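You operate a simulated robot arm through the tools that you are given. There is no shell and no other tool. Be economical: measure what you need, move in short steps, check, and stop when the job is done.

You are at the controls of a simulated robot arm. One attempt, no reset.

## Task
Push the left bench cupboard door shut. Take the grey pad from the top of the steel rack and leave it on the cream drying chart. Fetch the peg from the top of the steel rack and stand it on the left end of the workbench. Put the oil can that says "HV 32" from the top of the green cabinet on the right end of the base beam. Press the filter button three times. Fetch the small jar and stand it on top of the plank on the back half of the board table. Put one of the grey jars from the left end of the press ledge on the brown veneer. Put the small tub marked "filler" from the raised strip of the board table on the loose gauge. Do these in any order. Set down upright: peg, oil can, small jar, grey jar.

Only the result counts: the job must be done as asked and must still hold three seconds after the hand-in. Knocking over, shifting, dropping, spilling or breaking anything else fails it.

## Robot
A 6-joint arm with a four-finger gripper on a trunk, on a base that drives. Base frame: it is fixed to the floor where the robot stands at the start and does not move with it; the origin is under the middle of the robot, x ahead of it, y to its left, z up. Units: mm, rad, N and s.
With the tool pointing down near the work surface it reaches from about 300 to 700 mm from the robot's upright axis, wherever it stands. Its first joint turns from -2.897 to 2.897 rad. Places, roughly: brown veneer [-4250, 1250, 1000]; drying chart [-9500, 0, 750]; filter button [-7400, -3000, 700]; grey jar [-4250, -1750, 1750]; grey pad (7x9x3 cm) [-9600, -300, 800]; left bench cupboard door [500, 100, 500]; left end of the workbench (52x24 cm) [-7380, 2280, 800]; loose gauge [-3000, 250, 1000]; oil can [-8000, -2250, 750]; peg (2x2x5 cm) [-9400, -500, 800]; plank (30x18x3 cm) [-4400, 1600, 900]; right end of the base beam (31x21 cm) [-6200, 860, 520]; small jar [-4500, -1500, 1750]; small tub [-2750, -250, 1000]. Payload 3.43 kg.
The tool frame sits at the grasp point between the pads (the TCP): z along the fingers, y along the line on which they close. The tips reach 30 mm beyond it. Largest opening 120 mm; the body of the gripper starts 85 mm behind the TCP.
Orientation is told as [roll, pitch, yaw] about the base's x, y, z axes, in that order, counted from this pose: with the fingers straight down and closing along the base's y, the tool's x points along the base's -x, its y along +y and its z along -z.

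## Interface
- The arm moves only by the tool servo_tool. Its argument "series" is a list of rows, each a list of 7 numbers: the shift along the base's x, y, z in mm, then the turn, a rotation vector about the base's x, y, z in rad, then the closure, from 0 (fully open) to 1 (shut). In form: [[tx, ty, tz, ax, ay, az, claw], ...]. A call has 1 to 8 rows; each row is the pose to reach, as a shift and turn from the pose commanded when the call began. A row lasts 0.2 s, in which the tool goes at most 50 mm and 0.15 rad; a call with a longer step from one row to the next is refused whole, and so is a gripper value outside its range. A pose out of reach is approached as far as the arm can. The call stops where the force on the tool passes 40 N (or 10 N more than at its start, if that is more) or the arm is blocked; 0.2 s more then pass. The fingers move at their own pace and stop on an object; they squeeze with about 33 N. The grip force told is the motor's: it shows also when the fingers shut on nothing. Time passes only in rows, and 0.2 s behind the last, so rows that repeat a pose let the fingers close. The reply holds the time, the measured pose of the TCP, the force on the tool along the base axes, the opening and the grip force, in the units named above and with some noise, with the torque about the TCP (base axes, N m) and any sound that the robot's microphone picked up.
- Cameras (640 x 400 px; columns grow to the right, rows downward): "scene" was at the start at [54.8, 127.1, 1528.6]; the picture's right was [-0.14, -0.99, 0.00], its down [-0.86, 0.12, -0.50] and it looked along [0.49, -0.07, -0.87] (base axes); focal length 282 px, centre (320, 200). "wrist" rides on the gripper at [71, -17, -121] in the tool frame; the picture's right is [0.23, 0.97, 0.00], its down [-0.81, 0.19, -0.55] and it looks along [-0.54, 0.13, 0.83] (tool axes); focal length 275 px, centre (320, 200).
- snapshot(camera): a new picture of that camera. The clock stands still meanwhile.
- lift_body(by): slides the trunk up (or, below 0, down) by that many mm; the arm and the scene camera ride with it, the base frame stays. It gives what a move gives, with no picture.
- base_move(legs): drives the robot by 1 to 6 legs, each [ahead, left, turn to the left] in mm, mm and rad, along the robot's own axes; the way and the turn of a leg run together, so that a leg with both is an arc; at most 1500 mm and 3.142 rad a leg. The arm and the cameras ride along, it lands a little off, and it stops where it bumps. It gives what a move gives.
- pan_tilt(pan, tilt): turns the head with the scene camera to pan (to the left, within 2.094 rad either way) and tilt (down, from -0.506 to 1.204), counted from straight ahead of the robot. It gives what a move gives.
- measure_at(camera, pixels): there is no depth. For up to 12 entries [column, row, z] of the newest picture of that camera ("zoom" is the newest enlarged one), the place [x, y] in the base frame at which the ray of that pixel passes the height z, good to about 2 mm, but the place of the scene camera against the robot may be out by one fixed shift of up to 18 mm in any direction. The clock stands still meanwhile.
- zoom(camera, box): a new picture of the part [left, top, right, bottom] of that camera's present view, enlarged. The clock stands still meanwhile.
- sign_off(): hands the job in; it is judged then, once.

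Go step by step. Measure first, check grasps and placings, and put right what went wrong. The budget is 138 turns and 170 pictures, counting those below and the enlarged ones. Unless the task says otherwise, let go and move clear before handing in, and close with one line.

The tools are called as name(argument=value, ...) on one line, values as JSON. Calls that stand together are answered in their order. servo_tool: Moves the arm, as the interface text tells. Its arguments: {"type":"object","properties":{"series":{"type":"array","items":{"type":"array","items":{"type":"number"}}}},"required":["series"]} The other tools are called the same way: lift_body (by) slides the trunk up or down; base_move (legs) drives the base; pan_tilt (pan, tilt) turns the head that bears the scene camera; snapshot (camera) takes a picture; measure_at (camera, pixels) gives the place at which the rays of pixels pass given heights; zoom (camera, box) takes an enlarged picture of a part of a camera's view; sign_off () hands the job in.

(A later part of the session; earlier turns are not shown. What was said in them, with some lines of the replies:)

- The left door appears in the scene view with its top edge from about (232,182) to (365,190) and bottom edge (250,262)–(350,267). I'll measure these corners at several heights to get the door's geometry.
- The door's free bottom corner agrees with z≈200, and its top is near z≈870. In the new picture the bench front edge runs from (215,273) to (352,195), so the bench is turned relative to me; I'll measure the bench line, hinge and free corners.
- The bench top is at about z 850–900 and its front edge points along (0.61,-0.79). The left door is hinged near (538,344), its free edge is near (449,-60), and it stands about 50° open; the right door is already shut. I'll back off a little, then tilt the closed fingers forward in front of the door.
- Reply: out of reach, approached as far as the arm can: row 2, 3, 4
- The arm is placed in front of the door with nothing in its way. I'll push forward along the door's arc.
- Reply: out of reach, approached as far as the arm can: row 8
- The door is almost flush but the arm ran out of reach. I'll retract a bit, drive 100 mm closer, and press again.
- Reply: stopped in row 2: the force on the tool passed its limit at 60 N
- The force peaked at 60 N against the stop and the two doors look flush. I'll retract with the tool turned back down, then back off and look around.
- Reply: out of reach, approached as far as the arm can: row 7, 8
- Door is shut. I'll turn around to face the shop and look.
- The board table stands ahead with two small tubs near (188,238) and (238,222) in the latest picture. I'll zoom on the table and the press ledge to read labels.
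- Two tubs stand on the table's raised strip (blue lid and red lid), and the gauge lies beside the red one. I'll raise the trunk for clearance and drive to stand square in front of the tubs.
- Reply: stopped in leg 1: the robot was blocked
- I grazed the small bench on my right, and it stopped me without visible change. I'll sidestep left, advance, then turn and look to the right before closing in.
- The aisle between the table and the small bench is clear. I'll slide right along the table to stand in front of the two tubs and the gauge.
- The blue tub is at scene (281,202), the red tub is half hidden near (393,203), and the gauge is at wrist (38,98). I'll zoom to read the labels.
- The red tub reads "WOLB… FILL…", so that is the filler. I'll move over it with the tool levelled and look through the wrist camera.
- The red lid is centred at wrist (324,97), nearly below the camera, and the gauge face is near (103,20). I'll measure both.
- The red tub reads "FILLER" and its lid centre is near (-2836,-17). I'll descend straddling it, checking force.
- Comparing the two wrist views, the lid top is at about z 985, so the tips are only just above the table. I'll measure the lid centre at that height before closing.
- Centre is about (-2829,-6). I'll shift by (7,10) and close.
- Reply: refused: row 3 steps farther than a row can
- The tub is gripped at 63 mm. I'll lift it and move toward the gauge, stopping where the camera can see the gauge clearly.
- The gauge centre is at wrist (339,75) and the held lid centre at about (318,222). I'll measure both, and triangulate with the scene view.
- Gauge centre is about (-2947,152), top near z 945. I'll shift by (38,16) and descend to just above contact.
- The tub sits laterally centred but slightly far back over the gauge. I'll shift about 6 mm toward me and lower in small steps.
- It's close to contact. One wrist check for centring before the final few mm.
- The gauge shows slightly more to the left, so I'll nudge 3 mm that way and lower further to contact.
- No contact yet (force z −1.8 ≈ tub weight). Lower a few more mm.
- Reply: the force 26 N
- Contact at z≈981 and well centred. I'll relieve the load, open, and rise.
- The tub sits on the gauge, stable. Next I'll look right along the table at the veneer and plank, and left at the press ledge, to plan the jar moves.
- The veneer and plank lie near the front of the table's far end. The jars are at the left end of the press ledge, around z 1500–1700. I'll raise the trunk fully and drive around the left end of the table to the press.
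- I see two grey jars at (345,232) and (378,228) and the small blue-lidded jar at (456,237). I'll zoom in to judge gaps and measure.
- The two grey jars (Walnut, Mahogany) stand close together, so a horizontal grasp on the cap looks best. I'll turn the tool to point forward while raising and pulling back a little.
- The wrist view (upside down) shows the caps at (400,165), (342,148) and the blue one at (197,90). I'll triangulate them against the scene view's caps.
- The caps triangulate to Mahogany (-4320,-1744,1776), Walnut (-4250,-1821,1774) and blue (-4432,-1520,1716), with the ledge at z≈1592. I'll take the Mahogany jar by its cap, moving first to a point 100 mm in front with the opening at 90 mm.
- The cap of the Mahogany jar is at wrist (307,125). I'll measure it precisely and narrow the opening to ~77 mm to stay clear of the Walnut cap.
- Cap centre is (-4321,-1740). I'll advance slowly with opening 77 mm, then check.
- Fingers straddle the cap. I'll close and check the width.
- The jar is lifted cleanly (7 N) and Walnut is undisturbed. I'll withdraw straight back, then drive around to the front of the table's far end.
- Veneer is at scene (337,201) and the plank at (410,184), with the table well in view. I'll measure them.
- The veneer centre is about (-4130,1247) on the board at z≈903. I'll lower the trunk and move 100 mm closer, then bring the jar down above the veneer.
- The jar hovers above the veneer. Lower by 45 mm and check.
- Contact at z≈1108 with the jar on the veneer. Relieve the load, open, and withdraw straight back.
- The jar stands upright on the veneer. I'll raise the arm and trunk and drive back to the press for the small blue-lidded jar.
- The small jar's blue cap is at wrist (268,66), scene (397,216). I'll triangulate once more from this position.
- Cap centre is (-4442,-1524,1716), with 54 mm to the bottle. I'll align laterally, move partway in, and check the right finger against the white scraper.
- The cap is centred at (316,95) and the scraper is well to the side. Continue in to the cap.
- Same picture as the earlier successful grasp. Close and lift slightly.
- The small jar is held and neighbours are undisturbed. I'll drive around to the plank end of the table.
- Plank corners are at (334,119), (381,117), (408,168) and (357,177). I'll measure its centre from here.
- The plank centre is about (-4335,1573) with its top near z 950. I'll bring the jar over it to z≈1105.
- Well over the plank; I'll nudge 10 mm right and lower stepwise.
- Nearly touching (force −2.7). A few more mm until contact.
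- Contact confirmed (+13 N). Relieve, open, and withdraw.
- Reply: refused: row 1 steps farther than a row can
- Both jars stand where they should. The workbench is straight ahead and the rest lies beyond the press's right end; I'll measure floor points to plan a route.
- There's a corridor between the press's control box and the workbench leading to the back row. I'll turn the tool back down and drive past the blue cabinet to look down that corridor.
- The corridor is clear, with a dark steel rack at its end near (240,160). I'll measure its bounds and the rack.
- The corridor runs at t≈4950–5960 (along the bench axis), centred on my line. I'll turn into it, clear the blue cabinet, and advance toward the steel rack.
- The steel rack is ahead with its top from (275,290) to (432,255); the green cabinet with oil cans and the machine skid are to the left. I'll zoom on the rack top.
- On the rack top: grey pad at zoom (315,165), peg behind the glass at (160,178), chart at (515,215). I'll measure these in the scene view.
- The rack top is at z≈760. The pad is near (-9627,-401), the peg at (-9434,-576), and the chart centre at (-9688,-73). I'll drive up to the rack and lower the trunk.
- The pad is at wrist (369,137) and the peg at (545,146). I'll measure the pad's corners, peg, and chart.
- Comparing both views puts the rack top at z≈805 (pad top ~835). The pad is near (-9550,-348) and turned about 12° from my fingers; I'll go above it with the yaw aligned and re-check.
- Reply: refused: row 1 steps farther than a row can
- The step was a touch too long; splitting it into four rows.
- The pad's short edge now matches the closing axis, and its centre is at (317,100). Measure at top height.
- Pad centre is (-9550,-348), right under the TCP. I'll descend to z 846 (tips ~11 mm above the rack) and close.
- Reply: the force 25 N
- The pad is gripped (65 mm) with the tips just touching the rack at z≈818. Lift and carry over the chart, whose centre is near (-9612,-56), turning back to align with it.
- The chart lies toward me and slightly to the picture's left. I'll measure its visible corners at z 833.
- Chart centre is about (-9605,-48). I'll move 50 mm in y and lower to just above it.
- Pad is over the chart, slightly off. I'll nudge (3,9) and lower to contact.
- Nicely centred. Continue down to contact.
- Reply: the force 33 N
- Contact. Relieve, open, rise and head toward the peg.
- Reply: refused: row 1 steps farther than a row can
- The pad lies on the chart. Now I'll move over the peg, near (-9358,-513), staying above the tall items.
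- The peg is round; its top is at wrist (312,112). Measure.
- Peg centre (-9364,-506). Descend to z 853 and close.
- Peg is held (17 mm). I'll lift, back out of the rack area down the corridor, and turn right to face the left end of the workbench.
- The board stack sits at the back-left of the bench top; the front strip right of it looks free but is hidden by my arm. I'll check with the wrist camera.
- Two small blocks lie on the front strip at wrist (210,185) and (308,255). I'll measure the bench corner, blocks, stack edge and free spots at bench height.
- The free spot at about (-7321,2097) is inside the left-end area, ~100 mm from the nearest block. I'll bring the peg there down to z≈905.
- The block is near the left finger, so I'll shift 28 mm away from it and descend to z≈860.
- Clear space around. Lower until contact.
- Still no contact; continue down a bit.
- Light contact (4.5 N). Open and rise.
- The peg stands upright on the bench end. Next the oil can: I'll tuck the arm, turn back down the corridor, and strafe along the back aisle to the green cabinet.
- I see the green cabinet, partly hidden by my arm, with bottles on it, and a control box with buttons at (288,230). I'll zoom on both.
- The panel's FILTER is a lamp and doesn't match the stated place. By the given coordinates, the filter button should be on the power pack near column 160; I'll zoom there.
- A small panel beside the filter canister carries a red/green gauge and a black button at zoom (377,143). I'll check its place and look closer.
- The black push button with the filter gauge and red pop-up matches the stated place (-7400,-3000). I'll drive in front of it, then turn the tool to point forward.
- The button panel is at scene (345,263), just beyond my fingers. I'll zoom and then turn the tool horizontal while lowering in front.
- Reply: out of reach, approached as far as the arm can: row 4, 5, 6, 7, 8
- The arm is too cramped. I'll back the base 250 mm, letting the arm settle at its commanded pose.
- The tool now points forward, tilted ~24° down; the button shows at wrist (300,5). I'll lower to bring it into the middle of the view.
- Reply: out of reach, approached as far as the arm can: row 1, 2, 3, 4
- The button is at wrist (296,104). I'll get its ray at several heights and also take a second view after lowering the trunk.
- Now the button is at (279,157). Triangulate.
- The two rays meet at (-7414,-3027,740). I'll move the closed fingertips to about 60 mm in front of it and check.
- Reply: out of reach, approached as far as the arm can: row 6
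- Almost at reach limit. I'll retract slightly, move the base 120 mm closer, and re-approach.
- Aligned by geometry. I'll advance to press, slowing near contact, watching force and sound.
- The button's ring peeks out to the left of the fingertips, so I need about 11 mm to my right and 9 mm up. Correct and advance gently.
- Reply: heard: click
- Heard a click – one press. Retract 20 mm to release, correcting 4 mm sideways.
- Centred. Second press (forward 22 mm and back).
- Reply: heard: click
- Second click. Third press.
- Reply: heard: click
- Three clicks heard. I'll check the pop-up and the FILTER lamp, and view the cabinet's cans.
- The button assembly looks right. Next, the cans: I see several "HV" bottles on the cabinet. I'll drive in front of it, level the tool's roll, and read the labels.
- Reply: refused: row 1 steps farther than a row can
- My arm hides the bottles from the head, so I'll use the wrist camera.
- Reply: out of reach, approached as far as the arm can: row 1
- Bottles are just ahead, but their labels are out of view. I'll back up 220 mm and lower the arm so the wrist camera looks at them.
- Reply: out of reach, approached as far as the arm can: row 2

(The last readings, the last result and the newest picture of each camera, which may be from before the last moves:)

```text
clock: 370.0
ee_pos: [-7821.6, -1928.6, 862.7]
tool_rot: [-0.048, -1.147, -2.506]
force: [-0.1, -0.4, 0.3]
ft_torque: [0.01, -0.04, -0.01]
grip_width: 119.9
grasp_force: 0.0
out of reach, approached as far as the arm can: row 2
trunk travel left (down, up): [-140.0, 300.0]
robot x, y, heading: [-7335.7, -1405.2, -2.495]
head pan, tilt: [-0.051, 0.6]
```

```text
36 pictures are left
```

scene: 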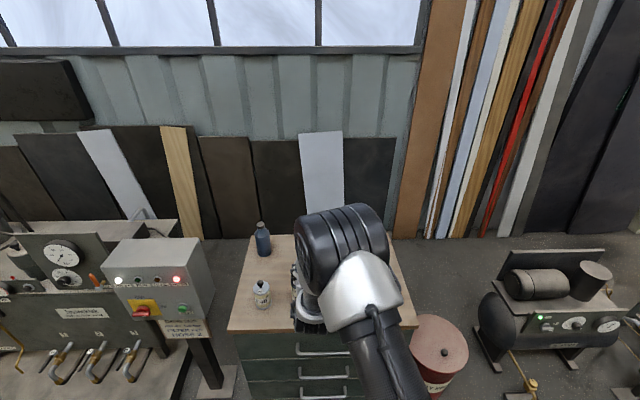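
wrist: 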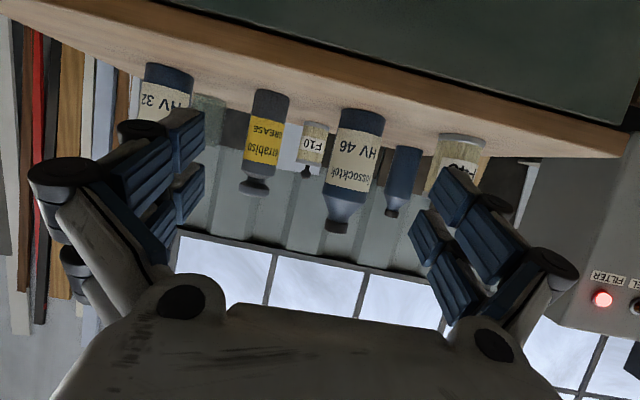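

The HV 32 bottle is at wrist (167,95), to my right; HV 46 is the centre one. I'll slide right 200 mm and re-view.

base_move(legs=[[0, -190, 0]])

snapshot(camera="wrist")

snapshot(camera="scene")

```text
clock: 371.5
ee_pos: [-7933.6, -1778.4, 863.0]
tool_rot: [-0.047, -1.147, -2.505]
force: [-0.4, 0.0, 0.4]
ft_torque: [0.01, 0.0, 0.03]
grip_width: 120.0
grasp_force: 0.1
trunk travel left (down, up): [-140.0, 300.0]
robot x, y, heading: [-7451.9, -1251.8, -2.487]
head pan, tilt: [-0.051, 0.6]
```

```text
35 pictures are left
```

wrist: 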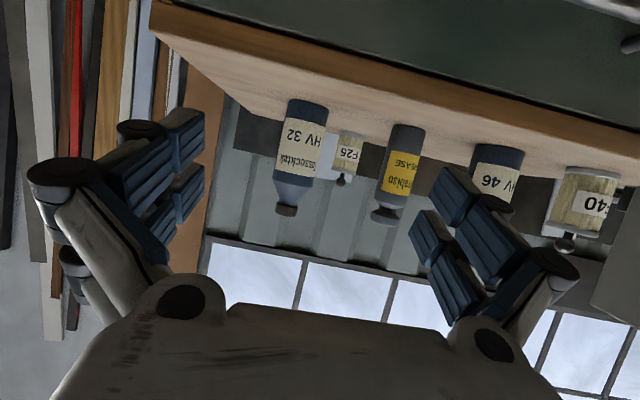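

```text
34 pictures are left
```

scene: 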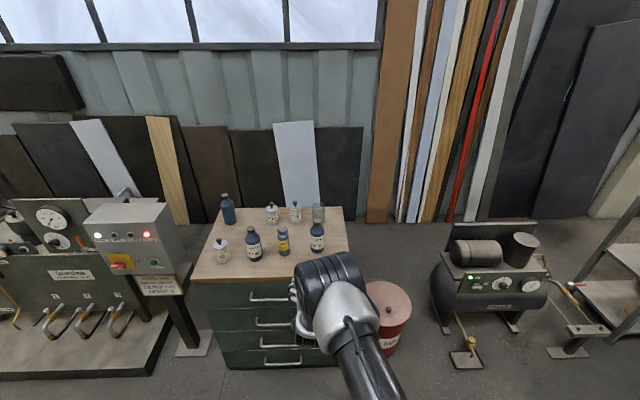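

HV 32 is at wrist (298,150) and scene (317,238), in the front row with room around it. Triangulate its cap and base.

measure_at(camera="wrist", pixels=[[297, 150, 840], [297, 150, 860], [288, 207, 880], [288, 207, 920], [308, 103, 790], [275, 150, 850], [320, 150, 850]])

measure_at(camera="scene", pixels=[[318, 238, 840], [318, 238, 860], [318, 222, 880], [318, 222, 920], [317, 253, 770], [317, 253, 790], [353, 245, 770], [193, 280, 770]])

zoom(camera="scene", box=[260, 190, 360, 270])

```text
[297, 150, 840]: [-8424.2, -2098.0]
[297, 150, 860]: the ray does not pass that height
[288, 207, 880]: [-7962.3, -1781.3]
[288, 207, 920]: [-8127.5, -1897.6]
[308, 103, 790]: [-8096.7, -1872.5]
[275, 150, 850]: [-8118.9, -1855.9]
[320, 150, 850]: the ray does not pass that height
```

```text
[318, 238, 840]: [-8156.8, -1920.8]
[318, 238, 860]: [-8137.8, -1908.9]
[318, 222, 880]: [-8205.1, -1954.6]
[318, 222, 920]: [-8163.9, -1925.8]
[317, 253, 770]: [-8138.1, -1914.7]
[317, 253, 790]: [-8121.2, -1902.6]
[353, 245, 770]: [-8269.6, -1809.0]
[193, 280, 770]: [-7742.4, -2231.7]
```

```text
5.00 times, centred on (310, 230) of scene
```

zoom: 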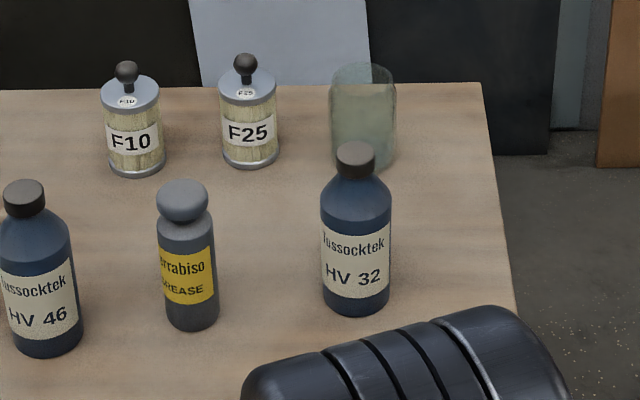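

The bottle's centre is (-8156,-1919), base z≈780, top ≈937. I'll move the base 150 mm forward, then slide the open fingers around the body at z≈862.

base_move(legs=[[150, -22, 0]])

snapshot(camera="wrist")

```text
clock: 372.9
ee_pos: [-8066.6, -1851.4, 861.6]
tool_rot: [-0.047, -1.144, -2.506]
force: [-0.1, -0.3, -0.6]
ft_torque: [-0.01, 0.02, 0.02]
grip_width: 119.8
grasp_force: 0.0
trunk travel left (down, up): [-140.0, 300.0]
robot x, y, heading: [-7581.6, -1324.0, -2.488]
head pan, tilt: [-0.051, 0.6]
```

```text
32 pictures are left
```

wrist: 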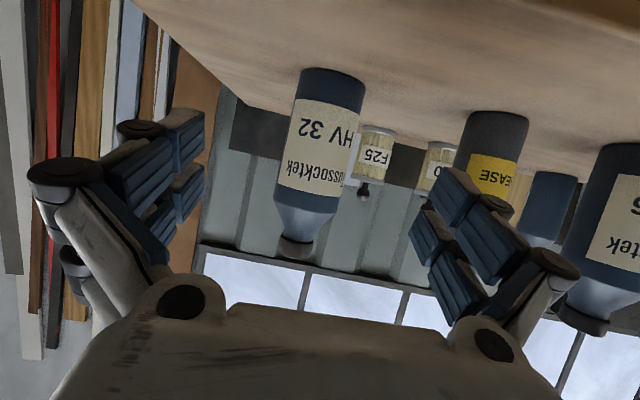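

Bottle is centred at (315,150). Advance 107 mm and close on it.

servo_tool(series=[[-30, -23, 0, 0, 0, 0, 0], [-60, -46, 0, 0, 0, 0, 0], [-85, -65, 0, 0, 0, 0, 0], [-85, -65, 0, 0, 0, 0, 0]])

snapshot(camera="wrist")

```text
clock: 373.9
ee_pos: [-8151.7, -1915.9, 862.8]
tool_rot: [-0.05, -1.148, -2.504]
force: [-0.2, -0.7, 0.3]
ft_torque: [0.01, 0.01, -0.01]
grip_width: 120.0
grasp_force: 0.1
trunk travel left (down, up): [-140.0, 300.0]
robot x, y, heading: [-7585.4, -1325.7, -2.488]
head pan, tilt: [-0.051, 0.6]
```

```text
31 pictures are left
```

wrist: 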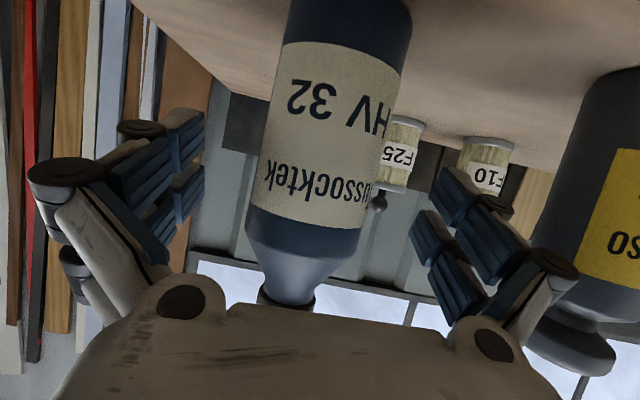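

Fingers straddle the bottle. Close, then lift.

servo_tool(series=[[0, 0, 0, 0, 0, 0, 0.4], [0, 0, 0, 0, 0, 0, 0.6], [0, 0, 0, 0, 0, 0, 0.8], [0, 0, 0, 0, 0, 0, 0.8], [0, 0, 0, 0, 0, 0, 0.8], [0, 0, 0, 0, 0, 0, 0.8]])

servo_tool(series=[[0, 0, 20, 0, 0, 0, 0.8], [0, 0, 50, 0, 0, 0, 0.8], [0, 0, 80, 0, 0, 0, 0.8]])

snapshot(camera="scene")

```text
clock: 375.3
ee_pos: [-8150.9, -1916.1, 863.6]
tool_rot: [-0.047, -1.146, -2.506]
force: [-0.4, 2.1, 2.1]
ft_torque: [0.03, -0.02, -0.02]
grip_width: 57.3
grasp_force: 31.6
trunk travel left (down, up): [-140.0, 300.0]
robot x, y, heading: [-7581.2, -1323.4, -2.495]
head pan, tilt: [-0.051, 0.6]
```

```text
clock: 376.1
ee_pos: [-8150.8, -1916.5, 941.4]
tool_rot: [-0.049, -1.145, -2.506]
force: [0.5, -0.1, -4.5]
ft_torque: [-0.06, 0.04, 0.02]
grip_width: 57.2
grasp_force: 33.0
trunk travel left (down, up): [-140.0, 300.0]
robot x, y, heading: [-7584.4, -1322.1, -2.489]
head pan, tilt: [-0.051, 0.6]
```

```text
30 pictures are left
```

scene: 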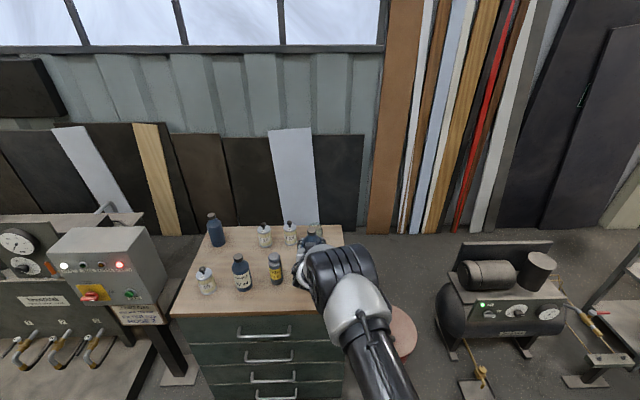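

The HV 32 bottle is in hand. I'll retract the arm and travel back through the aisle and corridor to the press's front-right corner.

servo_tool(series=[[30, 23, 10, 0, 0, 0, 0.8], [60, 46, 20, 0, 0, 0, 0.8], [95, 73, 30, 0, 0, 0, 0.8]])

base_move(legs=[[-430, 0, 0], [0, -1000, 0], [0, -906, 0], [-1350, 0, 0], [-1350, 0, 0], [0, -300, 0]])

base_move(legs=[[0, 0, 1.57], [750, 0, 0]])

pan_tilt(pan=-0.9, tilt=0.6)

snapshot(camera="scene")

```text
clock: 376.9
ee_pos: [-8055.1, -1842.0, 972.1]
tool_rot: [-0.047, -1.147, -2.504]
force: [0.3, 0.3, -3.5]
ft_torque: [0.01, 0.02, 0.0]
grip_width: 57.3
grasp_force: 33.5
trunk travel left (down, up): [-140.0, 300.0]
robot x, y, heading: [-7587.6, -1325.6, -2.493]
head pan, tilt: [-0.051, 0.6]
```

```text
clock: 403.1
ee_pos: [-6910.9, 1810.2, 971.2]
tool_rot: [-0.049, -1.147, -2.514]
force: [0.3, -0.2, -3.2]
ft_torque: [0.0, -0.06, 0.02]
grip_width: 56.6
grasp_force: 32.5
trunk travel left (down, up): [-140.0, 300.0]
robot x, y, heading: [-6434.7, 2322.4, -2.502]
head pan, tilt: [-0.051, 0.6]
```

```text
clock: 410.9
ee_pos: [-5477.7, 1241.5, 971.5]
tool_rot: [-0.051, -1.145, -0.945]
force: [0.3, -1.5, -3.0]
ft_torque: [-0.02, -0.03, -0.03]
grip_width: 56.9
grasp_force: 33.1
trunk travel left (down, up): [-140.0, 300.0]
robot x, y, heading: [-5989.0, 1721.8, -0.933]
head pan, tilt: [-0.051, 0.6]
```

```text
clock: 412.1
ee_pos: [-5478.1, 1241.4, 971.1]
tool_rot: [-0.048, -1.144, -0.944]
force: [1.0, -0.3, -3.3]
ft_torque: [0.02, 0.02, 0.01]
grip_width: 56.8
grasp_force: 32.7
trunk travel left (down, up): [-140.0, 300.0]
robot x, y, heading: [-5991.0, 1720.2, -0.935]
head pan, tilt: [-0.901, 0.6]
```

```text
29 pictures are left
```

scene: 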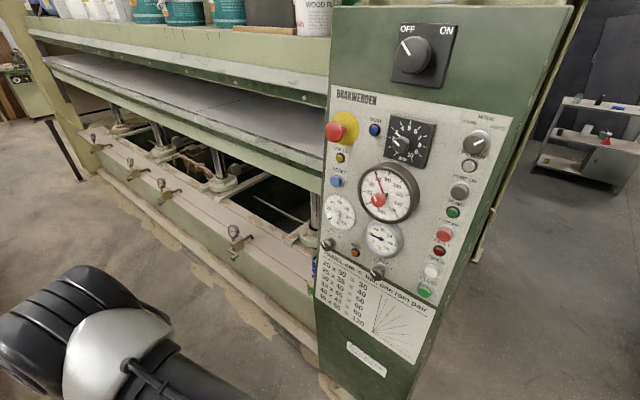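

The beam's right end is just behind the control box's left edge. I'll advance 300 mm and look again at the beam end.

base_move(legs=[[300, 0, 0]])

pan_tilt(pan=-1.3, tilt=0.85)

snapshot(camera="scene")

```text
clock: 414.1
ee_pos: [-5301.7, 1000.4, 970.8]
tool_rot: [-0.05, -1.147, -0.948]
force: [0.0, 0.0, -3.6]
ft_torque: [0.0, 0.03, -0.02]
grip_width: 56.6
grasp_force: 32.8
trunk travel left (down, up): [-140.0, 300.0]
robot x, y, heading: [-5811.3, 1481.4, -0.936]
head pan, tilt: [-0.901, 0.6]
```

```text
clock: 415.0
ee_pos: [-5301.9, 1001.3, 971.0]
tool_rot: [-0.049, -1.145, -0.947]
force: [0.0, -0.9, -3.4]
ft_torque: [-0.02, 0.02, 0.01]
grip_width: 56.6
grasp_force: 33.0
trunk travel left (down, up): [-140.0, 300.0]
robot x, y, heading: [-5811.2, 1478.7, -0.932]
head pan, tilt: [-1.3, 0.85]
```

```text
28 pictures are left
```

scene: 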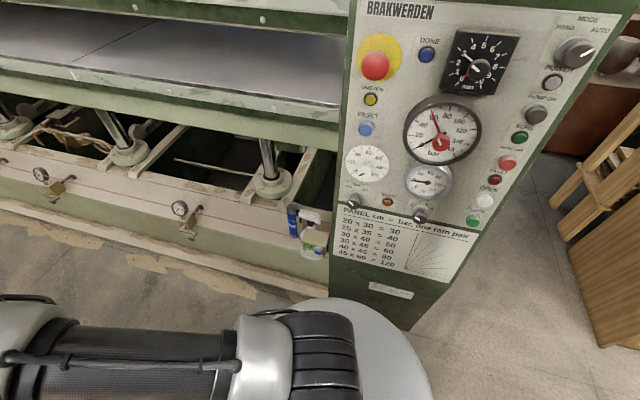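

The beam's right-end strip shows a blue can (293,225), a spray bottle (312,238), and a free stretch around (240,215). I'll measure these at z 520.

measure_at(camera="scene", pixels=[[240, 215, 520], [250, 200, 520], [240, 235, 520], [294, 236, 520], [312, 257, 520], [187, 230, 520], [270, 192, 520], [330, 262, 520], [220, 195, 520], [345, 275, 700]])

zoom(camera="scene", box=[150, 120, 350, 290])

```text
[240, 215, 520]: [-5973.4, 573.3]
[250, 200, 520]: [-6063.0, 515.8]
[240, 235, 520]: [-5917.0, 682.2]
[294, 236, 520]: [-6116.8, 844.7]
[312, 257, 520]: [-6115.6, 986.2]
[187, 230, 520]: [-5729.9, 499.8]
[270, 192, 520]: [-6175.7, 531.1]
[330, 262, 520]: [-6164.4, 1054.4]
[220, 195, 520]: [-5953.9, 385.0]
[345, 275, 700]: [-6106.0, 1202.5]
```

```text
2.35 times, centred on (250, 205) of scene
```

zoom: 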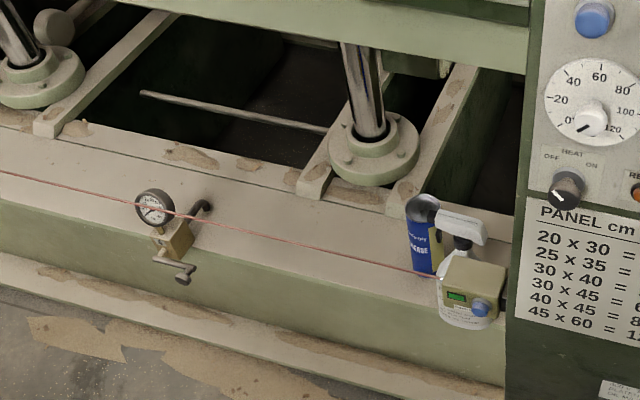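

There's a red line (light barrier or cord) running along the front to a sensor box at scene (314,243), and the can and spray bottle occupy part of the end. I'll measure the line's height and the objects more precisely.

measure_at(camera="scene", pixels=[[304, 236, 560], [304, 236, 600], [304, 236, 640], [200, 209, 560], [200, 209, 600], [200, 209, 640], [295, 231, 520], [241, 237, 520], [241, 201, 520], [287, 210, 520]])

zoom(camera="scene", box=[270, 190, 350, 270])

```text
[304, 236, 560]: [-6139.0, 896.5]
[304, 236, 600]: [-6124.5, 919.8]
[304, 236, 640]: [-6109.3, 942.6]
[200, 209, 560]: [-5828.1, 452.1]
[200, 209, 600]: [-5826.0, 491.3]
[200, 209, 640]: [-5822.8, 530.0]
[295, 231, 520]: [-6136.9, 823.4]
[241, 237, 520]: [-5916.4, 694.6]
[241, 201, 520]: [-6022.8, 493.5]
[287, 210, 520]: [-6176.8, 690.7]
```

```text
5.00 times, centred on (310, 230) of scene
```

zoom: 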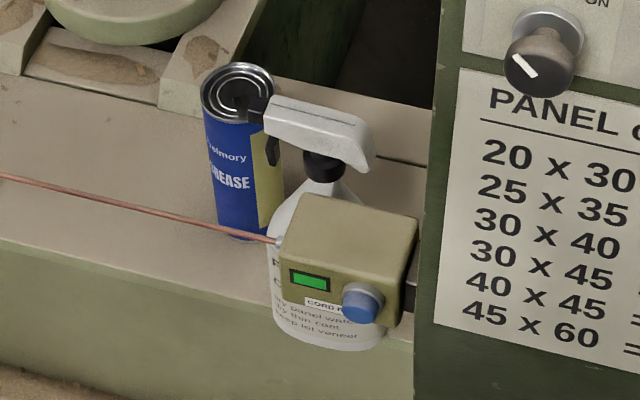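

The box is labelled CORD: it's a safety pull-cord I must not touch. I need its exact place and the platen's underside, so I'll raise the trunk for a second viewpoint.

measure_at(camera="scene", pixels=[[304, 236, 640], [304, 236, 740], [200, 209, 740], [290, 143, 700], [290, 143, 900], [340, 106, 900], [340, 106, 1100], [290, 207, 600], [290, 207, 660]])

lift_body(by=290)

snapshot(camera="scene")

```text
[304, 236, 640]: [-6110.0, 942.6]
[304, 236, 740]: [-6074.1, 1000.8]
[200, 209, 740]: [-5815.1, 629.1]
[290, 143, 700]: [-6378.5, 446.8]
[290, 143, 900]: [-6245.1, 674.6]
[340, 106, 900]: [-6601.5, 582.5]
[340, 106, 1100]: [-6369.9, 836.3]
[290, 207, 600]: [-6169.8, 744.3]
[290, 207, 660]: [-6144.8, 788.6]
```

```text
clock: 417.9
ee_pos: [-5302.2, 1001.6, 1260.9]
tool_rot: [-0.048, -1.145, -0.947]
force: [0.6, 0.0, -2.7]
ft_torque: [0.01, -0.02, -0.02]
grip_width: 56.8
grasp_force: 33.3
trunk travel left (down, up): [-430.0, 10.0]
robot x, y, heading: [-5813.9, 1479.9, -0.936]
head pan, tilt: [-1.3, 0.85]
```

```text
25 pictures are left
```

scene: 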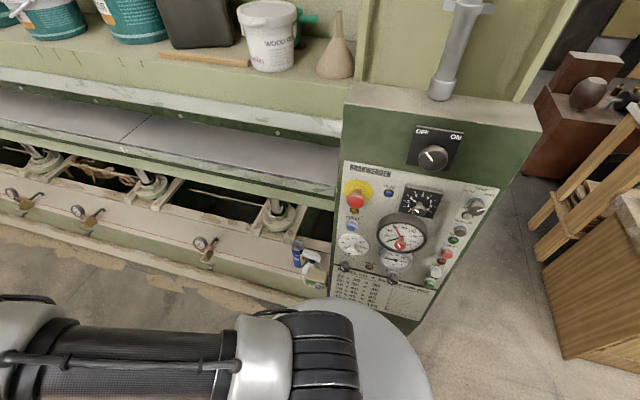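

zoom(camera="scene", box=[200, 160, 350, 290])

```text
3.08 times, centred on (275, 225) of scene
```

zoom: 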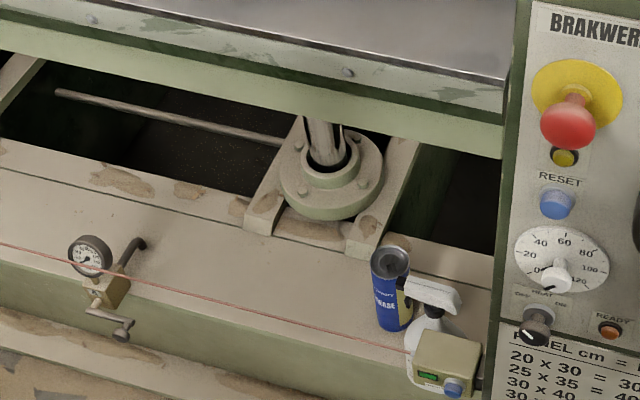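

Measure the cord, platen edge, and can top from this second height.

measure_at(camera="zoom", pixels=[[405, 350, 640], [405, 350, 740], [200, 298, 640], [200, 298, 740], [503, 157, 700], [503, 157, 900], [200, 95, 900], [200, 95, 700], [393, 262, 600], [393, 262, 660], [393, 325, 520], [318, 245, 520]])

```text
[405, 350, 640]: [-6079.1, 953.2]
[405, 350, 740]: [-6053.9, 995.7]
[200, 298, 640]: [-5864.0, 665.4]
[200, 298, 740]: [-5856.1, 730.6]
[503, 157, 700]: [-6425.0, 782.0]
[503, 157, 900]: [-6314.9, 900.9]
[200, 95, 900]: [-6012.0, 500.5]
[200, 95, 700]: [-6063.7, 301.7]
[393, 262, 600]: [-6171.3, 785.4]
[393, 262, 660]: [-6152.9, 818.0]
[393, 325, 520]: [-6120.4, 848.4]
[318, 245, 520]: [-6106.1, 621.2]
```

The cord lies at about z 730 just in front of the beam, with the platen's underside at z≈1100. My shallow grasp would foul the cord, so I need to regrasp the bottle steeply from above. I'll turn toward the table's far corner to set it down briefly.

base_move(legs=[[0, 0, 0.6]])

pan_tilt(pan=0.1, tilt=0.9)

snapshot(camera="scene")

```text
clock: 420.0
ee_pos: [-5121.6, 1366.8, 1260.0]
tool_rot: [-0.049, -1.144, -0.354]
force: [0.1, 0.5, -3.7]
ft_torque: [0.0, -0.01, 0.0]
grip_width: 56.6
grasp_force: 33.3
trunk travel left (down, up): [-430.0, 10.0]
robot x, y, heading: [-5810.7, 1478.1, -0.346]
head pan, tilt: [-1.3, 0.85]
```

```text
clock: 421.5
ee_pos: [-5122.3, 1365.7, 1260.1]
tool_rot: [-0.049, -1.144, -0.357]
force: [-1.0, 0.3, -3.0]
ft_torque: [0.01, -0.01, 0.0]
grip_width: 56.6
grasp_force: 32.8
trunk travel left (down, up): [-430.0, 10.0]
robot x, y, heading: [-5812.4, 1475.8, -0.345]
head pan, tilt: [0.099, 0.901]
```

```text
23 pictures are left
```

scene: 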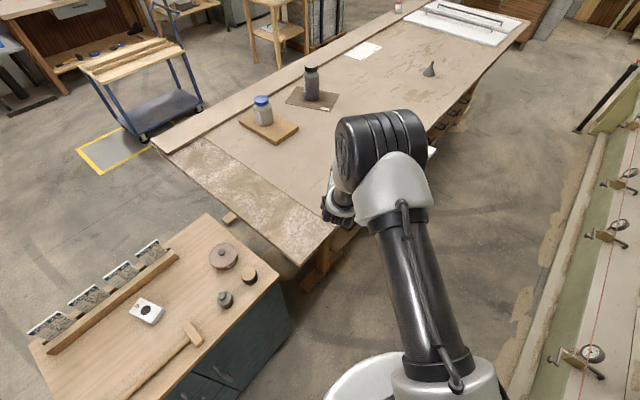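

The table's near corner is at (300,265). I'll measure the corner and edges to choose a safe spot on it.

measure_at(camera="scene", pixels=[[300, 265, 905], [330, 232, 905], [245, 220, 905], [300, 220, 905], [280, 215, 905]])

```text
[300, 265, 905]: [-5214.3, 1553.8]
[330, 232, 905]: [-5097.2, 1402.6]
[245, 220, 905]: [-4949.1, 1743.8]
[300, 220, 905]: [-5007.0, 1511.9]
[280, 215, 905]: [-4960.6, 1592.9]
```

The spot (-5005,1510) lies well inside the table corner. Lower the trunk, swing the bottle over it and descend near contact.

lift_body(by=-200)

servo_tool(series=[[30, 35, 0, 0, 0, 0, 0.8], [60, 70, 0, 0, 0, 0, 0.8], [91, 105, 0, 0, 0, 0, 0.8], [120, 139, 0, 0, 0, 0, 0.8], [120, 139, -25, 0, 0, 0, 0.8], [120, 139, -42, 0, 0, 0, 0.8], [120, 139, -42, 0, 0, 0, 0.8]])

zoom(camera="scene", box=[220, 120, 400, 270])

```text
clock: 423.7
ee_pos: [-5122.4, 1365.1, 1060.4]
tool_rot: [-0.05, -1.143, -0.357]
force: [0.1, -0.1, -3.6]
ft_torque: [-0.01, -0.03, -0.01]
grip_width: 56.4
grasp_force: 32.7
trunk travel left (down, up): [-230.0, 210.0]
robot x, y, heading: [-5810.9, 1479.1, -0.343]
head pan, tilt: [0.099, 0.901]
```

```text
clock: 425.3
ee_pos: [-5001.6, 1505.3, 1018.9]
tool_rot: [-0.049, -1.144, -0.356]
force: [0.0, -0.1, -3.2]
ft_torque: [0.01, 0.02, 0.02]
grip_width: 56.2
grasp_force: 33.1
trunk travel left (down, up): [-230.0, 210.0]
robot x, y, heading: [-5810.7, 1478.3, -0.344]
head pan, tilt: [0.099, 0.901]
```

```text
2.67 times, centred on (310, 195) of scene
```

zoom: 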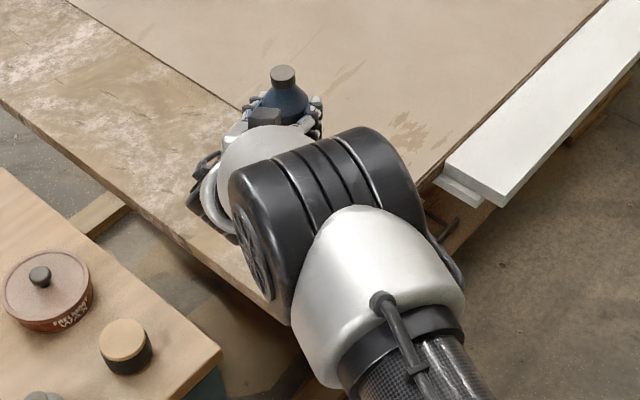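

I'll shift 40 mm further onto the board and lower with the force stop as contact detector.

servo_tool(series=[[38, -14, 0, 0, 0, 0, 0.8], [38, -14, -6, 0, 0, 0, 0.8], [38, -14, -11, 0, 0, 0, 0.8], [38, -14, -15, 0, 0, 0, 0.8], [38, -14, -18, 0, 0, 0, 0.8], [38, -14, -21, 0, 0, 0, 0.8], [38, -14, -24, 0, 0, 0, 0.8], [38, -14, -27, 0, 0, 0, 0.8]])

```text
clock: 427.1
ee_pos: [-4963.9, 1492.2, 995.3]
tool_rot: [-0.044, -1.148, -0.361]
force: [-0.3, -0.2, 2.6]
ft_torque: [0.02, -0.07, -0.01]
grip_width: 56.4
grasp_force: 32.8
trunk travel left (down, up): [-230.0, 210.0]
robot x, y, heading: [-5814.2, 1479.6, -0.342]
head pan, tilt: [0.099, 0.901]
```

Touching down at z≈995. Release, withdraw, rise, steepen the tool to ~34° from vertical and hover behind-above the bottle.

servo_tool(series=[[0, 0, 0, 0, 0, 0, 0.5], [0, 0, 0, 0, 0, 0, 0.3], [0, 0, 0, 0, 0, 0, 0.15], [-35, 13, 0, 0, 0, 0, 0.1], [-80, 29, 0, 0, 0, 0, 0.1], [-120, 43, 5, 0, 0, 0, 0.1], [-120, 43, 50, 0, 0, 0, 0.1], [-120, 43, 93, 0, 0, 0, 0.1]])

servo_tool(series=[[10, -4, 10, 0.048, 0.128, 0, 0.1], [25, -8, 15, 0.096, 0.256, 0, 0.1], [40, -14, 20, 0.143, 0.384, 0, 0.1], [63, -21, 21, 0.19, 0.51, 0, 0.1], [63, -21, 21, 0.19, 0.51, 0, 0.1]])

snapshot(camera="wrist")

```text
clock: 428.9
ee_pos: [-5085.7, 1534.8, 1085.5]
tool_rot: [-0.049, -1.144, -0.356]
force: [-0.3, -0.3, 0.1]
ft_torque: [-0.01, -0.02, 0.02]
grip_width: 108.0
grasp_force: 0.4
trunk travel left (down, up): [-230.0, 210.0]
robot x, y, heading: [-5812.7, 1479.0, -0.344]
head pan, tilt: [0.099, 0.901]
```

```text
clock: 430.1
ee_pos: [-5022.3, 1514.4, 1107.9]
tool_rot: [-0.047, -0.602, -0.355]
force: [0.8, -0.5, 0.2]
ft_torque: [-0.02, 0.01, -0.01]
grip_width: 107.9
grasp_force: 0.1
trunk travel left (down, up): [-230.0, 210.0]
robot x, y, heading: [-5811.0, 1478.0, -0.343]
head pan, tilt: [0.099, 0.901]
```

```text
21 pictures are left
```

wrist: 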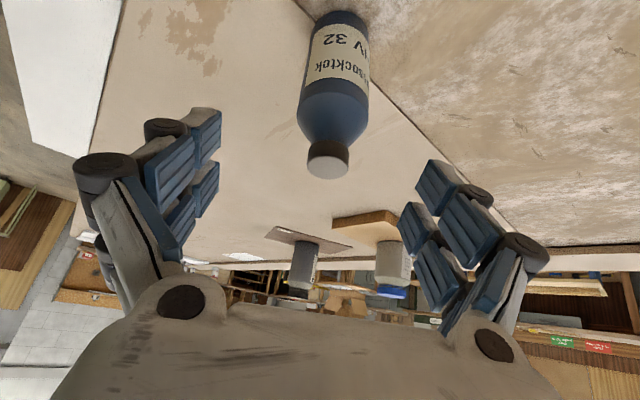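

The bottle stands on the table, cap at wrist (328,160). Check its position.

measure_at(camera="wrist", pixels=[[328, 160, 1069], [340, 15, 914], [335, 90, 1000]])

```text
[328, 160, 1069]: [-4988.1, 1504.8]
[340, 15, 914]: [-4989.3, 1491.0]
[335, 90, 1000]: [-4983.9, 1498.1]
```

Consistent within error: bottle centre is about (-4961,1491). Slide down along the tool axis, close, and lift.

servo_tool(series=[[20, -7, -33, 0, 0, 0, 0.1], [40, -14, -66, 0, 0, 0, 0.1], [58, -20, -97, 0, 0, 0, 0.1], [58, -20, -97, 0, 0, 0, 0.5], [58, -20, -97, 0, 0, 0, 0.8], [58, -20, -97, 0, 0, 0, 0.8], [58, -20, -97, 0, 0, 0, 0.8], [58, -20, -97, 0, 0, 0, 0.8]])

servo_tool(series=[[0, 0, 30, 0, 0, 0, 0.8], [0, 0, 75, 0, 0, 0, 0.8], [-20, 7, 110, 0, 0, 0, 0.8], [-60, 22, 120, 0, 0, 0, 0.8], [-100, 36, 120, 0, 0, 0, 0.8]])

snapshot(camera="wrist")

zoom(camera="scene", box=[220, 100, 420, 270])

```text
clock: 431.9
ee_pos: [-4986.4, 1497.9, 1010.8]
tool_rot: [-0.046, -0.603, -0.357]
force: [1.6, 1.9, 2.6]
ft_torque: [0.08, -0.06, 0.05]
grip_width: 56.9
grasp_force: 33.2
out of reach, approached as far as the arm can: row 3, 4, 5, 6, 7, 8
trunk travel left (down, up): [-230.0, 210.0]
robot x, y, heading: [-5813.0, 1479.6, -0.342]
head pan, tilt: [0.099, 0.901]
```

```text
clock: 433.1
ee_pos: [-5087.9, 1534.5, 1133.4]
tool_rot: [-0.046, -0.604, -0.357]
force: [-0.2, -0.6, -2.8]
ft_torque: [0.02, 0.05, -0.04]
grip_width: 56.9
grasp_force: 33.3
trunk travel left (down, up): [-230.0, 210.0]
robot x, y, heading: [-5812.3, 1477.1, -0.347]
head pan, tilt: [0.099, 0.901]
```

```text
20 pictures are left
```

wrist: 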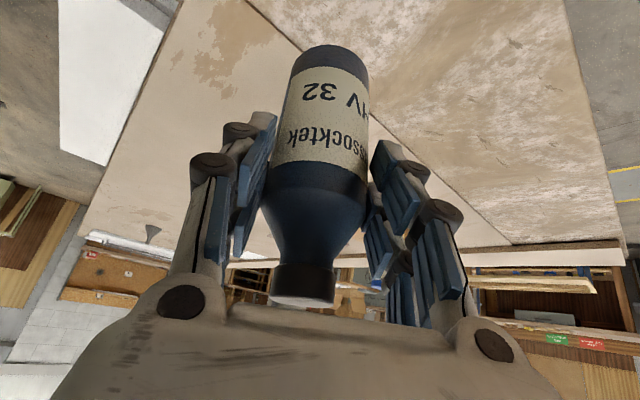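

```text
2.35 times, centred on (320, 185) of scene
```

zoom: 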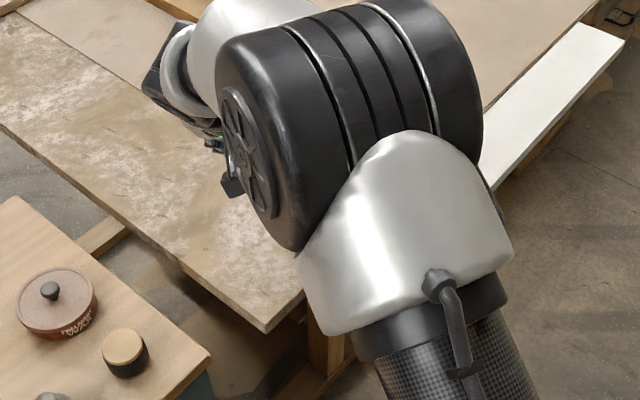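

The bottle is gripped firmly in the steep pose. I'll retract, reposition in front of the beam with a slightly left-hand approach angle, and turn to face it while staying high.

servo_tool(series=[[-45, 16, 0, 0, 0, 0, 0.8], [-90, 32, 0, 0, 0, 0, 0.8], [-141, 51, 0, 0, 0, 0, 0.8], [-141, 51, 0, 0, 0, 0, 0.8]])

```text
refused: row 3 steps farther than a row can; nothing moved
```

servo_tool(series=[[-45, 16, 0, 0, 0, 0, 0.8], [-90, 32, 0, 0, 0, 0, 0.8], [-130, 47, 0, 0, 0, 0, 0.8], [-141, 51, 0, 0, 0, 0, 0.8]])

base_move(legs=[[467, -141, 0], [0, 0, -1.312], [0, 0, -1.312]])

lift_body(by=-200)

pan_tilt(pan=0.1, tilt=0.75)

snapshot(camera="scene")

snapshot(camera="wrist")

```text
clock: 434.1
ee_pos: [-5226.2, 1584.0, 1130.4]
tool_rot: [-0.048, -0.6, -0.356]
force: [0.5, 0.5, -3.7]
ft_torque: [0.01, 0.08, 0.01]
grip_width: 56.9
grasp_force: 33.0
trunk travel left (down, up): [-230.0, 210.0]
robot x, y, heading: [-5813.2, 1479.7, -0.347]
head pan, tilt: [0.099, 0.901]
```

```text
clock: 443.4
ee_pos: [-5877.6, 805.8, 1130.3]
tool_rot: [-0.049, -0.599, -2.967]
force: [-0.3, -0.6, -3.2]
ft_torque: [0.0, -0.08, -0.01]
grip_width: 57.0
grasp_force: 32.6
trunk travel left (down, up): [-230.0, 210.0]
robot x, y, heading: [-5427.0, 1191.0, -2.958]
head pan, tilt: [0.099, 0.901]
```

```text
clock: 445.6
ee_pos: [-5876.9, 806.6, 931.2]
tool_rot: [-0.049, -0.601, -2.966]
force: [-0.7, -0.4, -3.5]
ft_torque: [-0.01, -0.1, -0.02]
grip_width: 56.8
grasp_force: 32.5
trunk travel left (down, up): [-30.0, 410.0]
robot x, y, heading: [-5427.5, 1194.9, -2.958]
head pan, tilt: [0.099, 0.901]
```

```text
clock: 446.3
ee_pos: [-5877.6, 806.6, 931.4]
tool_rot: [-0.048, -0.601, -2.967]
force: [0.9, 0.2, -2.5]
ft_torque: [0.02, -0.07, -0.01]
grip_width: 57.3
grasp_force: 32.6
trunk travel left (down, up): [-30.0, 410.0]
robot x, y, heading: [-5425.1, 1192.1, -2.954]
head pan, tilt: [0.099, 0.75]
```

```text
18 pictures are left
```

scene: 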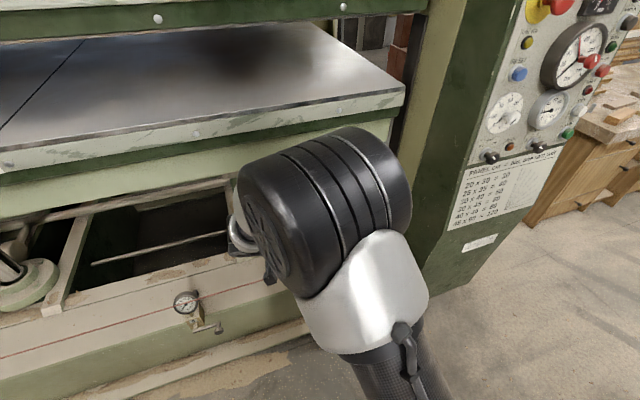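

```text
17 pictures are left
```

wrist: 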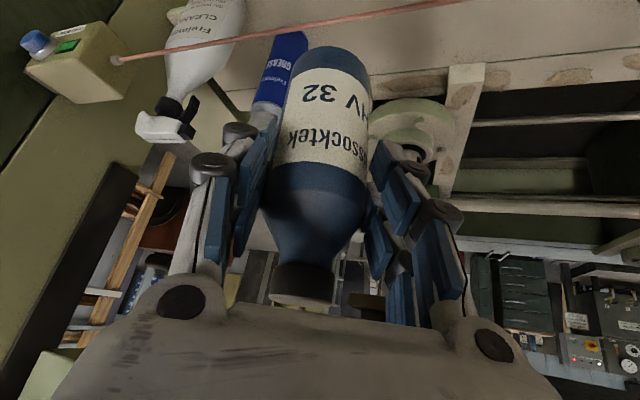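

The wrist view shows the cord, the can right next to my line and the strut foot. I'll measure them from here.

measure_at(camera="wrist", pixels=[[290, 38, 520], [305, 45, 520], [258, 112, 686], [466, 70, 530], [430, 5, 730], [300, 26, 730], [300, 26, 690], [440, 100, 540]])

zoom(camera="wrist", box=[200, 0, 480, 175])

```text
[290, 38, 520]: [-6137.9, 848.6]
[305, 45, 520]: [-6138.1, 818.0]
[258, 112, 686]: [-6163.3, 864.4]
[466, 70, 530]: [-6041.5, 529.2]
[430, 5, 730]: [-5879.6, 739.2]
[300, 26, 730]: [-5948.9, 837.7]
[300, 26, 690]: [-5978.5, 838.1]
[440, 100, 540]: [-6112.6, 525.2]
```

```text
2.29 times, centred on (340, 88) of wrist
```

zoom: 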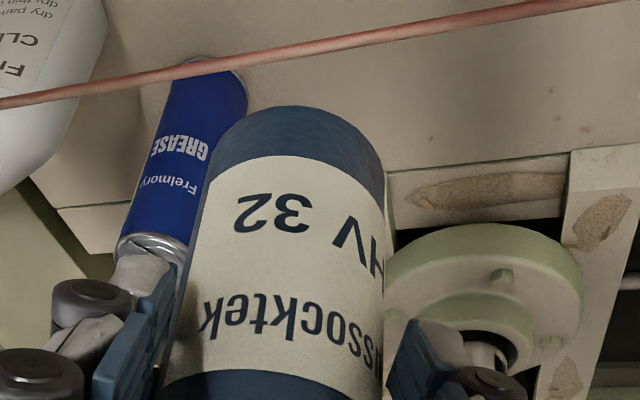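

The bottle fits at about (n −4425, t 4305) left of the can, clear of cord, can and strut foot. I'll move the base 80 mm closer, then advance and descend behind the cord to z≈696.

base_move(legs=[[80, 0, 0]])

servo_tool(series=[[-33, -11, -35, 0, 0, 0, 0.8], [-67, -21, -70, 0, 0, 0, 0.8], [-100, -32, -105, 0, 0, 0, 0.8], [-126, -40, -145, 0, 0, 0, 0.8], [-143, -46, -190, 0, 0, 0, 0.8], [-143, -46, -235, 0, 0, 0, 0.8]])

snapshot(camera="wrist")

snapshot(camera="scene")

```text
clock: 447.3
ee_pos: [-5955.1, 793.0, 930.5]
tool_rot: [-0.048, -0.601, -2.968]
force: [0.2, -0.7, -3.4]
ft_torque: [0.01, -0.1, -0.01]
grip_width: 57.3
grasp_force: 33.2
trunk travel left (down, up): [-30.0, 410.0]
robot x, y, heading: [-5505.4, 1181.7, -2.957]
head pan, tilt: [0.099, 0.75]
```

```text
clock: 448.7
ee_pos: [-6098.3, 746.3, 696.8]
tool_rot: [-0.048, -0.599, -2.967]
force: [-0.8, -1.7, -2.3]
ft_torque: [0.05, -0.13, -0.04]
grip_width: 57.1
grasp_force: 33.0
trunk travel left (down, up): [-30.0, 410.0]
robot x, y, heading: [-5506.0, 1178.0, -2.954]
head pan, tilt: [0.099, 0.75]
```

```text
15 pictures are left
```

wrist: 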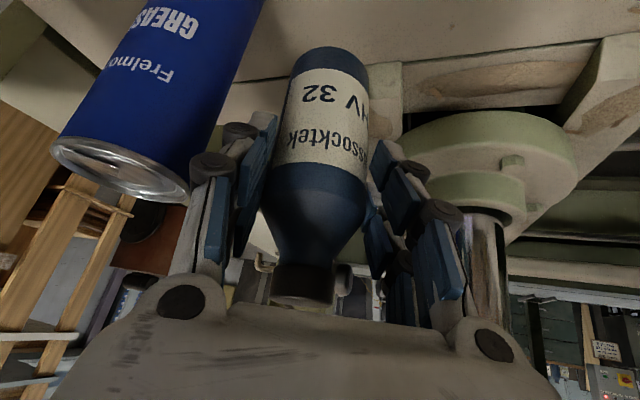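

```text
14 pictures are left
```

scene: 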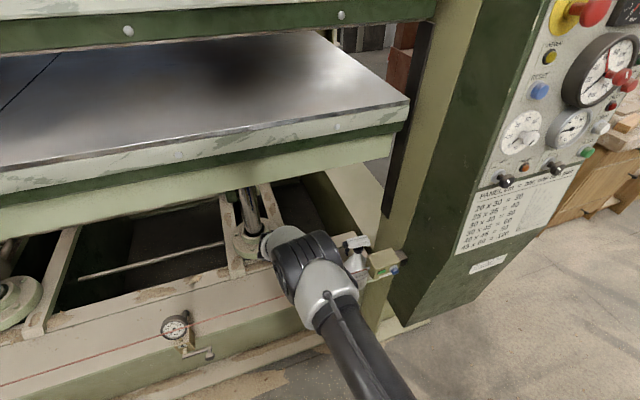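

The can is at left, and the right strut foot's corner is near (386,64). I'll measure the foot against the planned spot.

measure_at(camera="wrist", pixels=[[386, 64, 525], [386, 64, 545], [363, 68, 525], [215, 5, 520], [330, 50, 598], [335, 48, 598], [125, 165, 686], [205, 85, 600]])

zoom(camera="scene", box=[190, 200, 420, 330])

```text
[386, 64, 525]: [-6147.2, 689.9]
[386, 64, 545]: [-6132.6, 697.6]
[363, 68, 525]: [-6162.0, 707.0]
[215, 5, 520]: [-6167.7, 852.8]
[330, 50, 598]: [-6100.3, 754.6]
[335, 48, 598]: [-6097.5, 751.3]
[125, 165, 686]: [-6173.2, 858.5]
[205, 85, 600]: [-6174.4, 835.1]
```

```text
2.78 times, centred on (305, 265) of scene
```

zoom: 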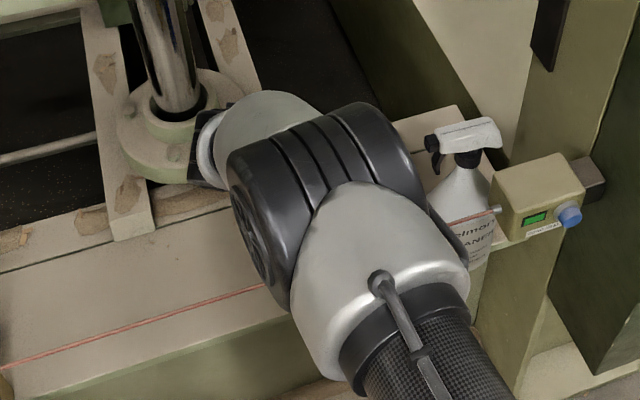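

Everything has clearance (bottle lands at n −4418, t 4308; foot at n −4469). Lower toward contact.

servo_tool(series=[[0, 0, -25, 0, 0, 0, 0.8], [0, 0, -50, 0, 0, 0, 0.8], [0, 0, -62, 0, 0, 0, 0.8], [0, 0, -68, 0, 0, 0, 0.8], [0, 0, -73, 0, 0, 0, 0.8], [0, 0, -77, 0, 0, 0, 0.8], [0, 0, -80, 0, 0, 0, 0.8]])

zoom(camera="wrist", box=[200, 0, 480, 175])

```text
clock: 450.3
ee_pos: [-6100.2, 745.9, 624.0]
tool_rot: [-0.042, -0.61, -2.974]
force: [-6.3, 4.3, 30.2]
ft_torque: [0.11, 0.59, -0.05]
grip_width: 57.1
grasp_force: 33.2
trunk travel left (down, up): [-30.0, 410.0]
robot x, y, heading: [-5502.0, 1173.6, -2.952]
head pan, tilt: [0.099, 0.75]
```

```text
2.29 times, centred on (340, 88) of wrist
```

zoom: 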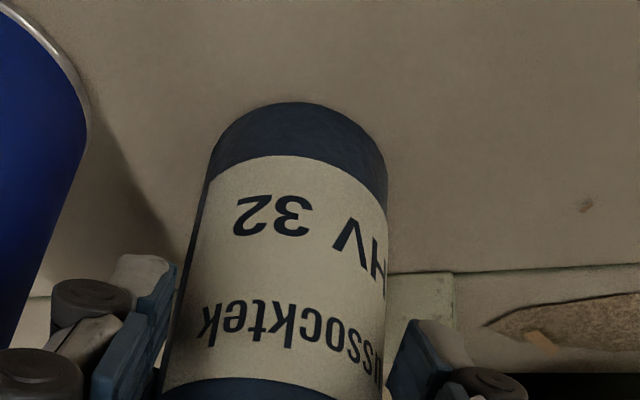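

Contact at z≈624. Relieve, open a little, and lift straight up clear of the bottle.

servo_tool(series=[[0, 0, 6, 0, 0, 0, 0.8], [0, 0, 6, 0, 0, 0, 0.42], [0, 0, 6, 0, 0, 0, 0.38], [0, 0, 6, 0, 0, 0, 0.38], [0, 0, 45, 0, 0, 0, 0.38], [0, 0, 90, 0, 0, 0, 0.38], [0, 0, 135, 0, 0, 0, 0.38], [0, 0, 180, 0, 0, 0, 0.38]])

snapshot(camera="wrist")

```text
clock: 452.1
ee_pos: [-6098.0, 747.4, 797.7]
tool_rot: [-0.052, -0.598, -2.967]
force: [0.4, -0.3, -0.5]
ft_torque: [-0.03, 0.03, 0.01]
grip_width: 74.7
grasp_force: 0.0
trunk travel left (down, up): [-30.0, 410.0]
robot x, y, heading: [-5502.7, 1175.9, -2.954]
head pan, tilt: [0.099, 0.75]
```

```text
11 pictures are left
```

wrist: 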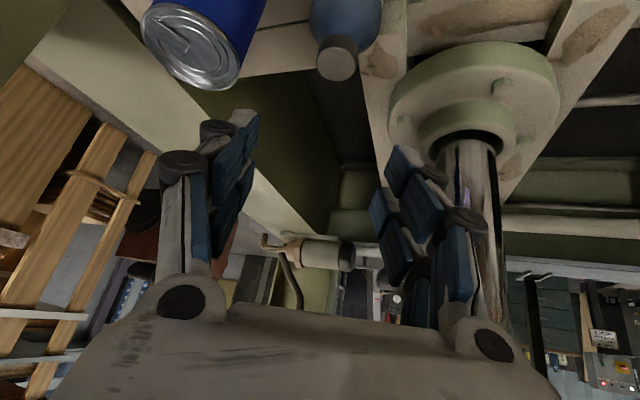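

The bottle stands free. Retract up and back over the cord, then check the scene.

servo_tool(series=[[30, 5, 25, 0, 0, 0, 0.38], [70, 12, 45, 0, 0, 0, 0.38], [115, 20, 55, 0, 0, 0, 0.3], [160, 28, 65, 0, 0, 0, 0.2]])

base_move(legs=[[-110, 150, 0]])

pan_tilt(pan=-0.05, tilt=0.75)

snapshot(camera="scene")

```text
clock: 453.1
ee_pos: [-5936.1, 776.0, 862.4]
tool_rot: [-0.047, -0.6, -2.97]
force: [-0.1, -0.1, -0.7]
ft_torque: [-0.01, 0.01, 0.0]
grip_width: 96.1
grasp_force: 0.0
trunk travel left (down, up): [-30.0, 410.0]
robot x, y, heading: [-5504.1, 1177.5, -2.955]
head pan, tilt: [0.099, 0.75]
```

```text
clock: 454.6
ee_pos: [-5804.1, 648.9, 861.1]
tool_rot: [-0.047, -0.599, -2.97]
force: [-0.2, -0.9, 0.1]
ft_torque: [0.01, 0.01, -0.01]
grip_width: 96.0
grasp_force: 0.0
trunk travel left (down, up): [-30.0, 410.0]
robot x, y, heading: [-5369.6, 1052.4, -2.955]
head pan, tilt: [0.099, 0.75]
```

```text
clock: 455.4
ee_pos: [-5805.2, 648.6, 860.8]
tool_rot: [-0.049, -0.6, -2.969]
force: [0.6, 0.0, 0.5]
ft_torque: [-0.02, -0.01, 0.01]
grip_width: 96.1
grasp_force: 0.1
trunk travel left (down, up): [-30.0, 410.0]
robot x, y, heading: [-5364.1, 1051.5, -2.956]
head pan, tilt: [-0.051, 0.75]
```

```text
10 pictures are left
```

scene: 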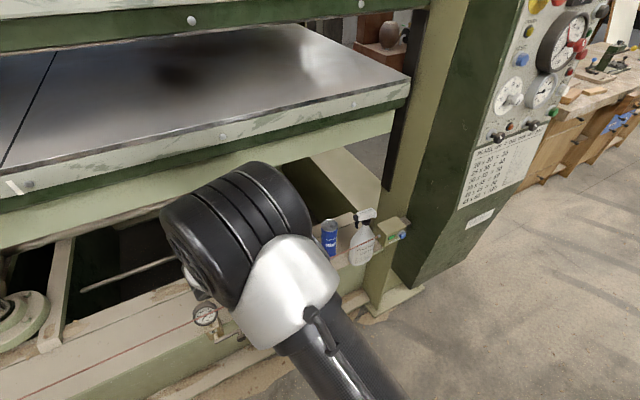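

The sensor box still shows green; the bottle is hidden behind my arm. One last check through the wrist camera and a zoom on the box.

snapshot(camera="wrist")

zoom(camera="scene", box=[290, 190, 430, 290])

```text
9 pictures are left
```

wrist: 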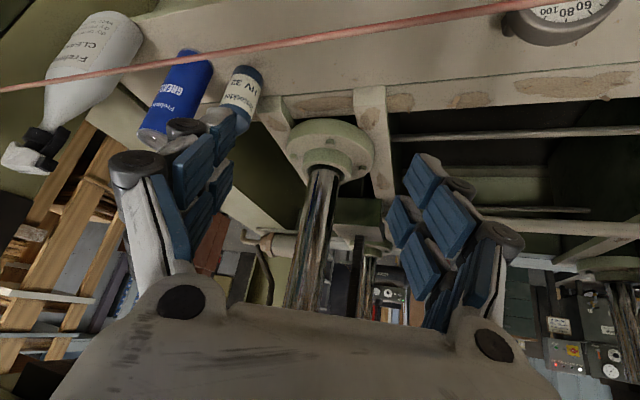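

```text
4.00 times, centred on (360, 240) of scene
```

zoom: 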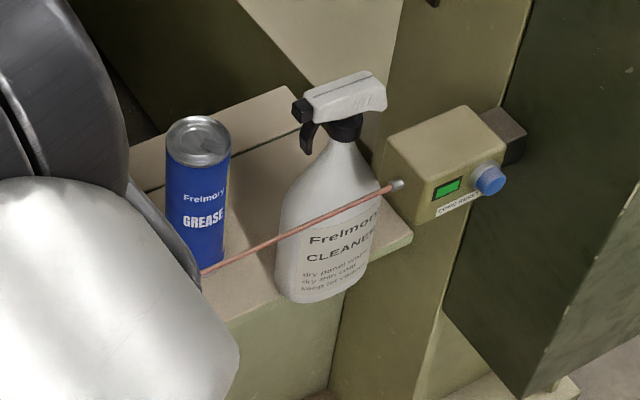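

The HV 32 bottle stands upright beside the grease can on the beam end, the cord is taut and its box shows green. All eight jobs are done and the gripper is clear, so I'm handing in.

sign_off()

```text
The job is handed in.
```

I've finished all eight jobs and handed them in: door shut, pad on the chart, peg on the workbench, oil can on the beam, filter button pressed three times (a click each time), both jars placed, and filler tub on the gauge.
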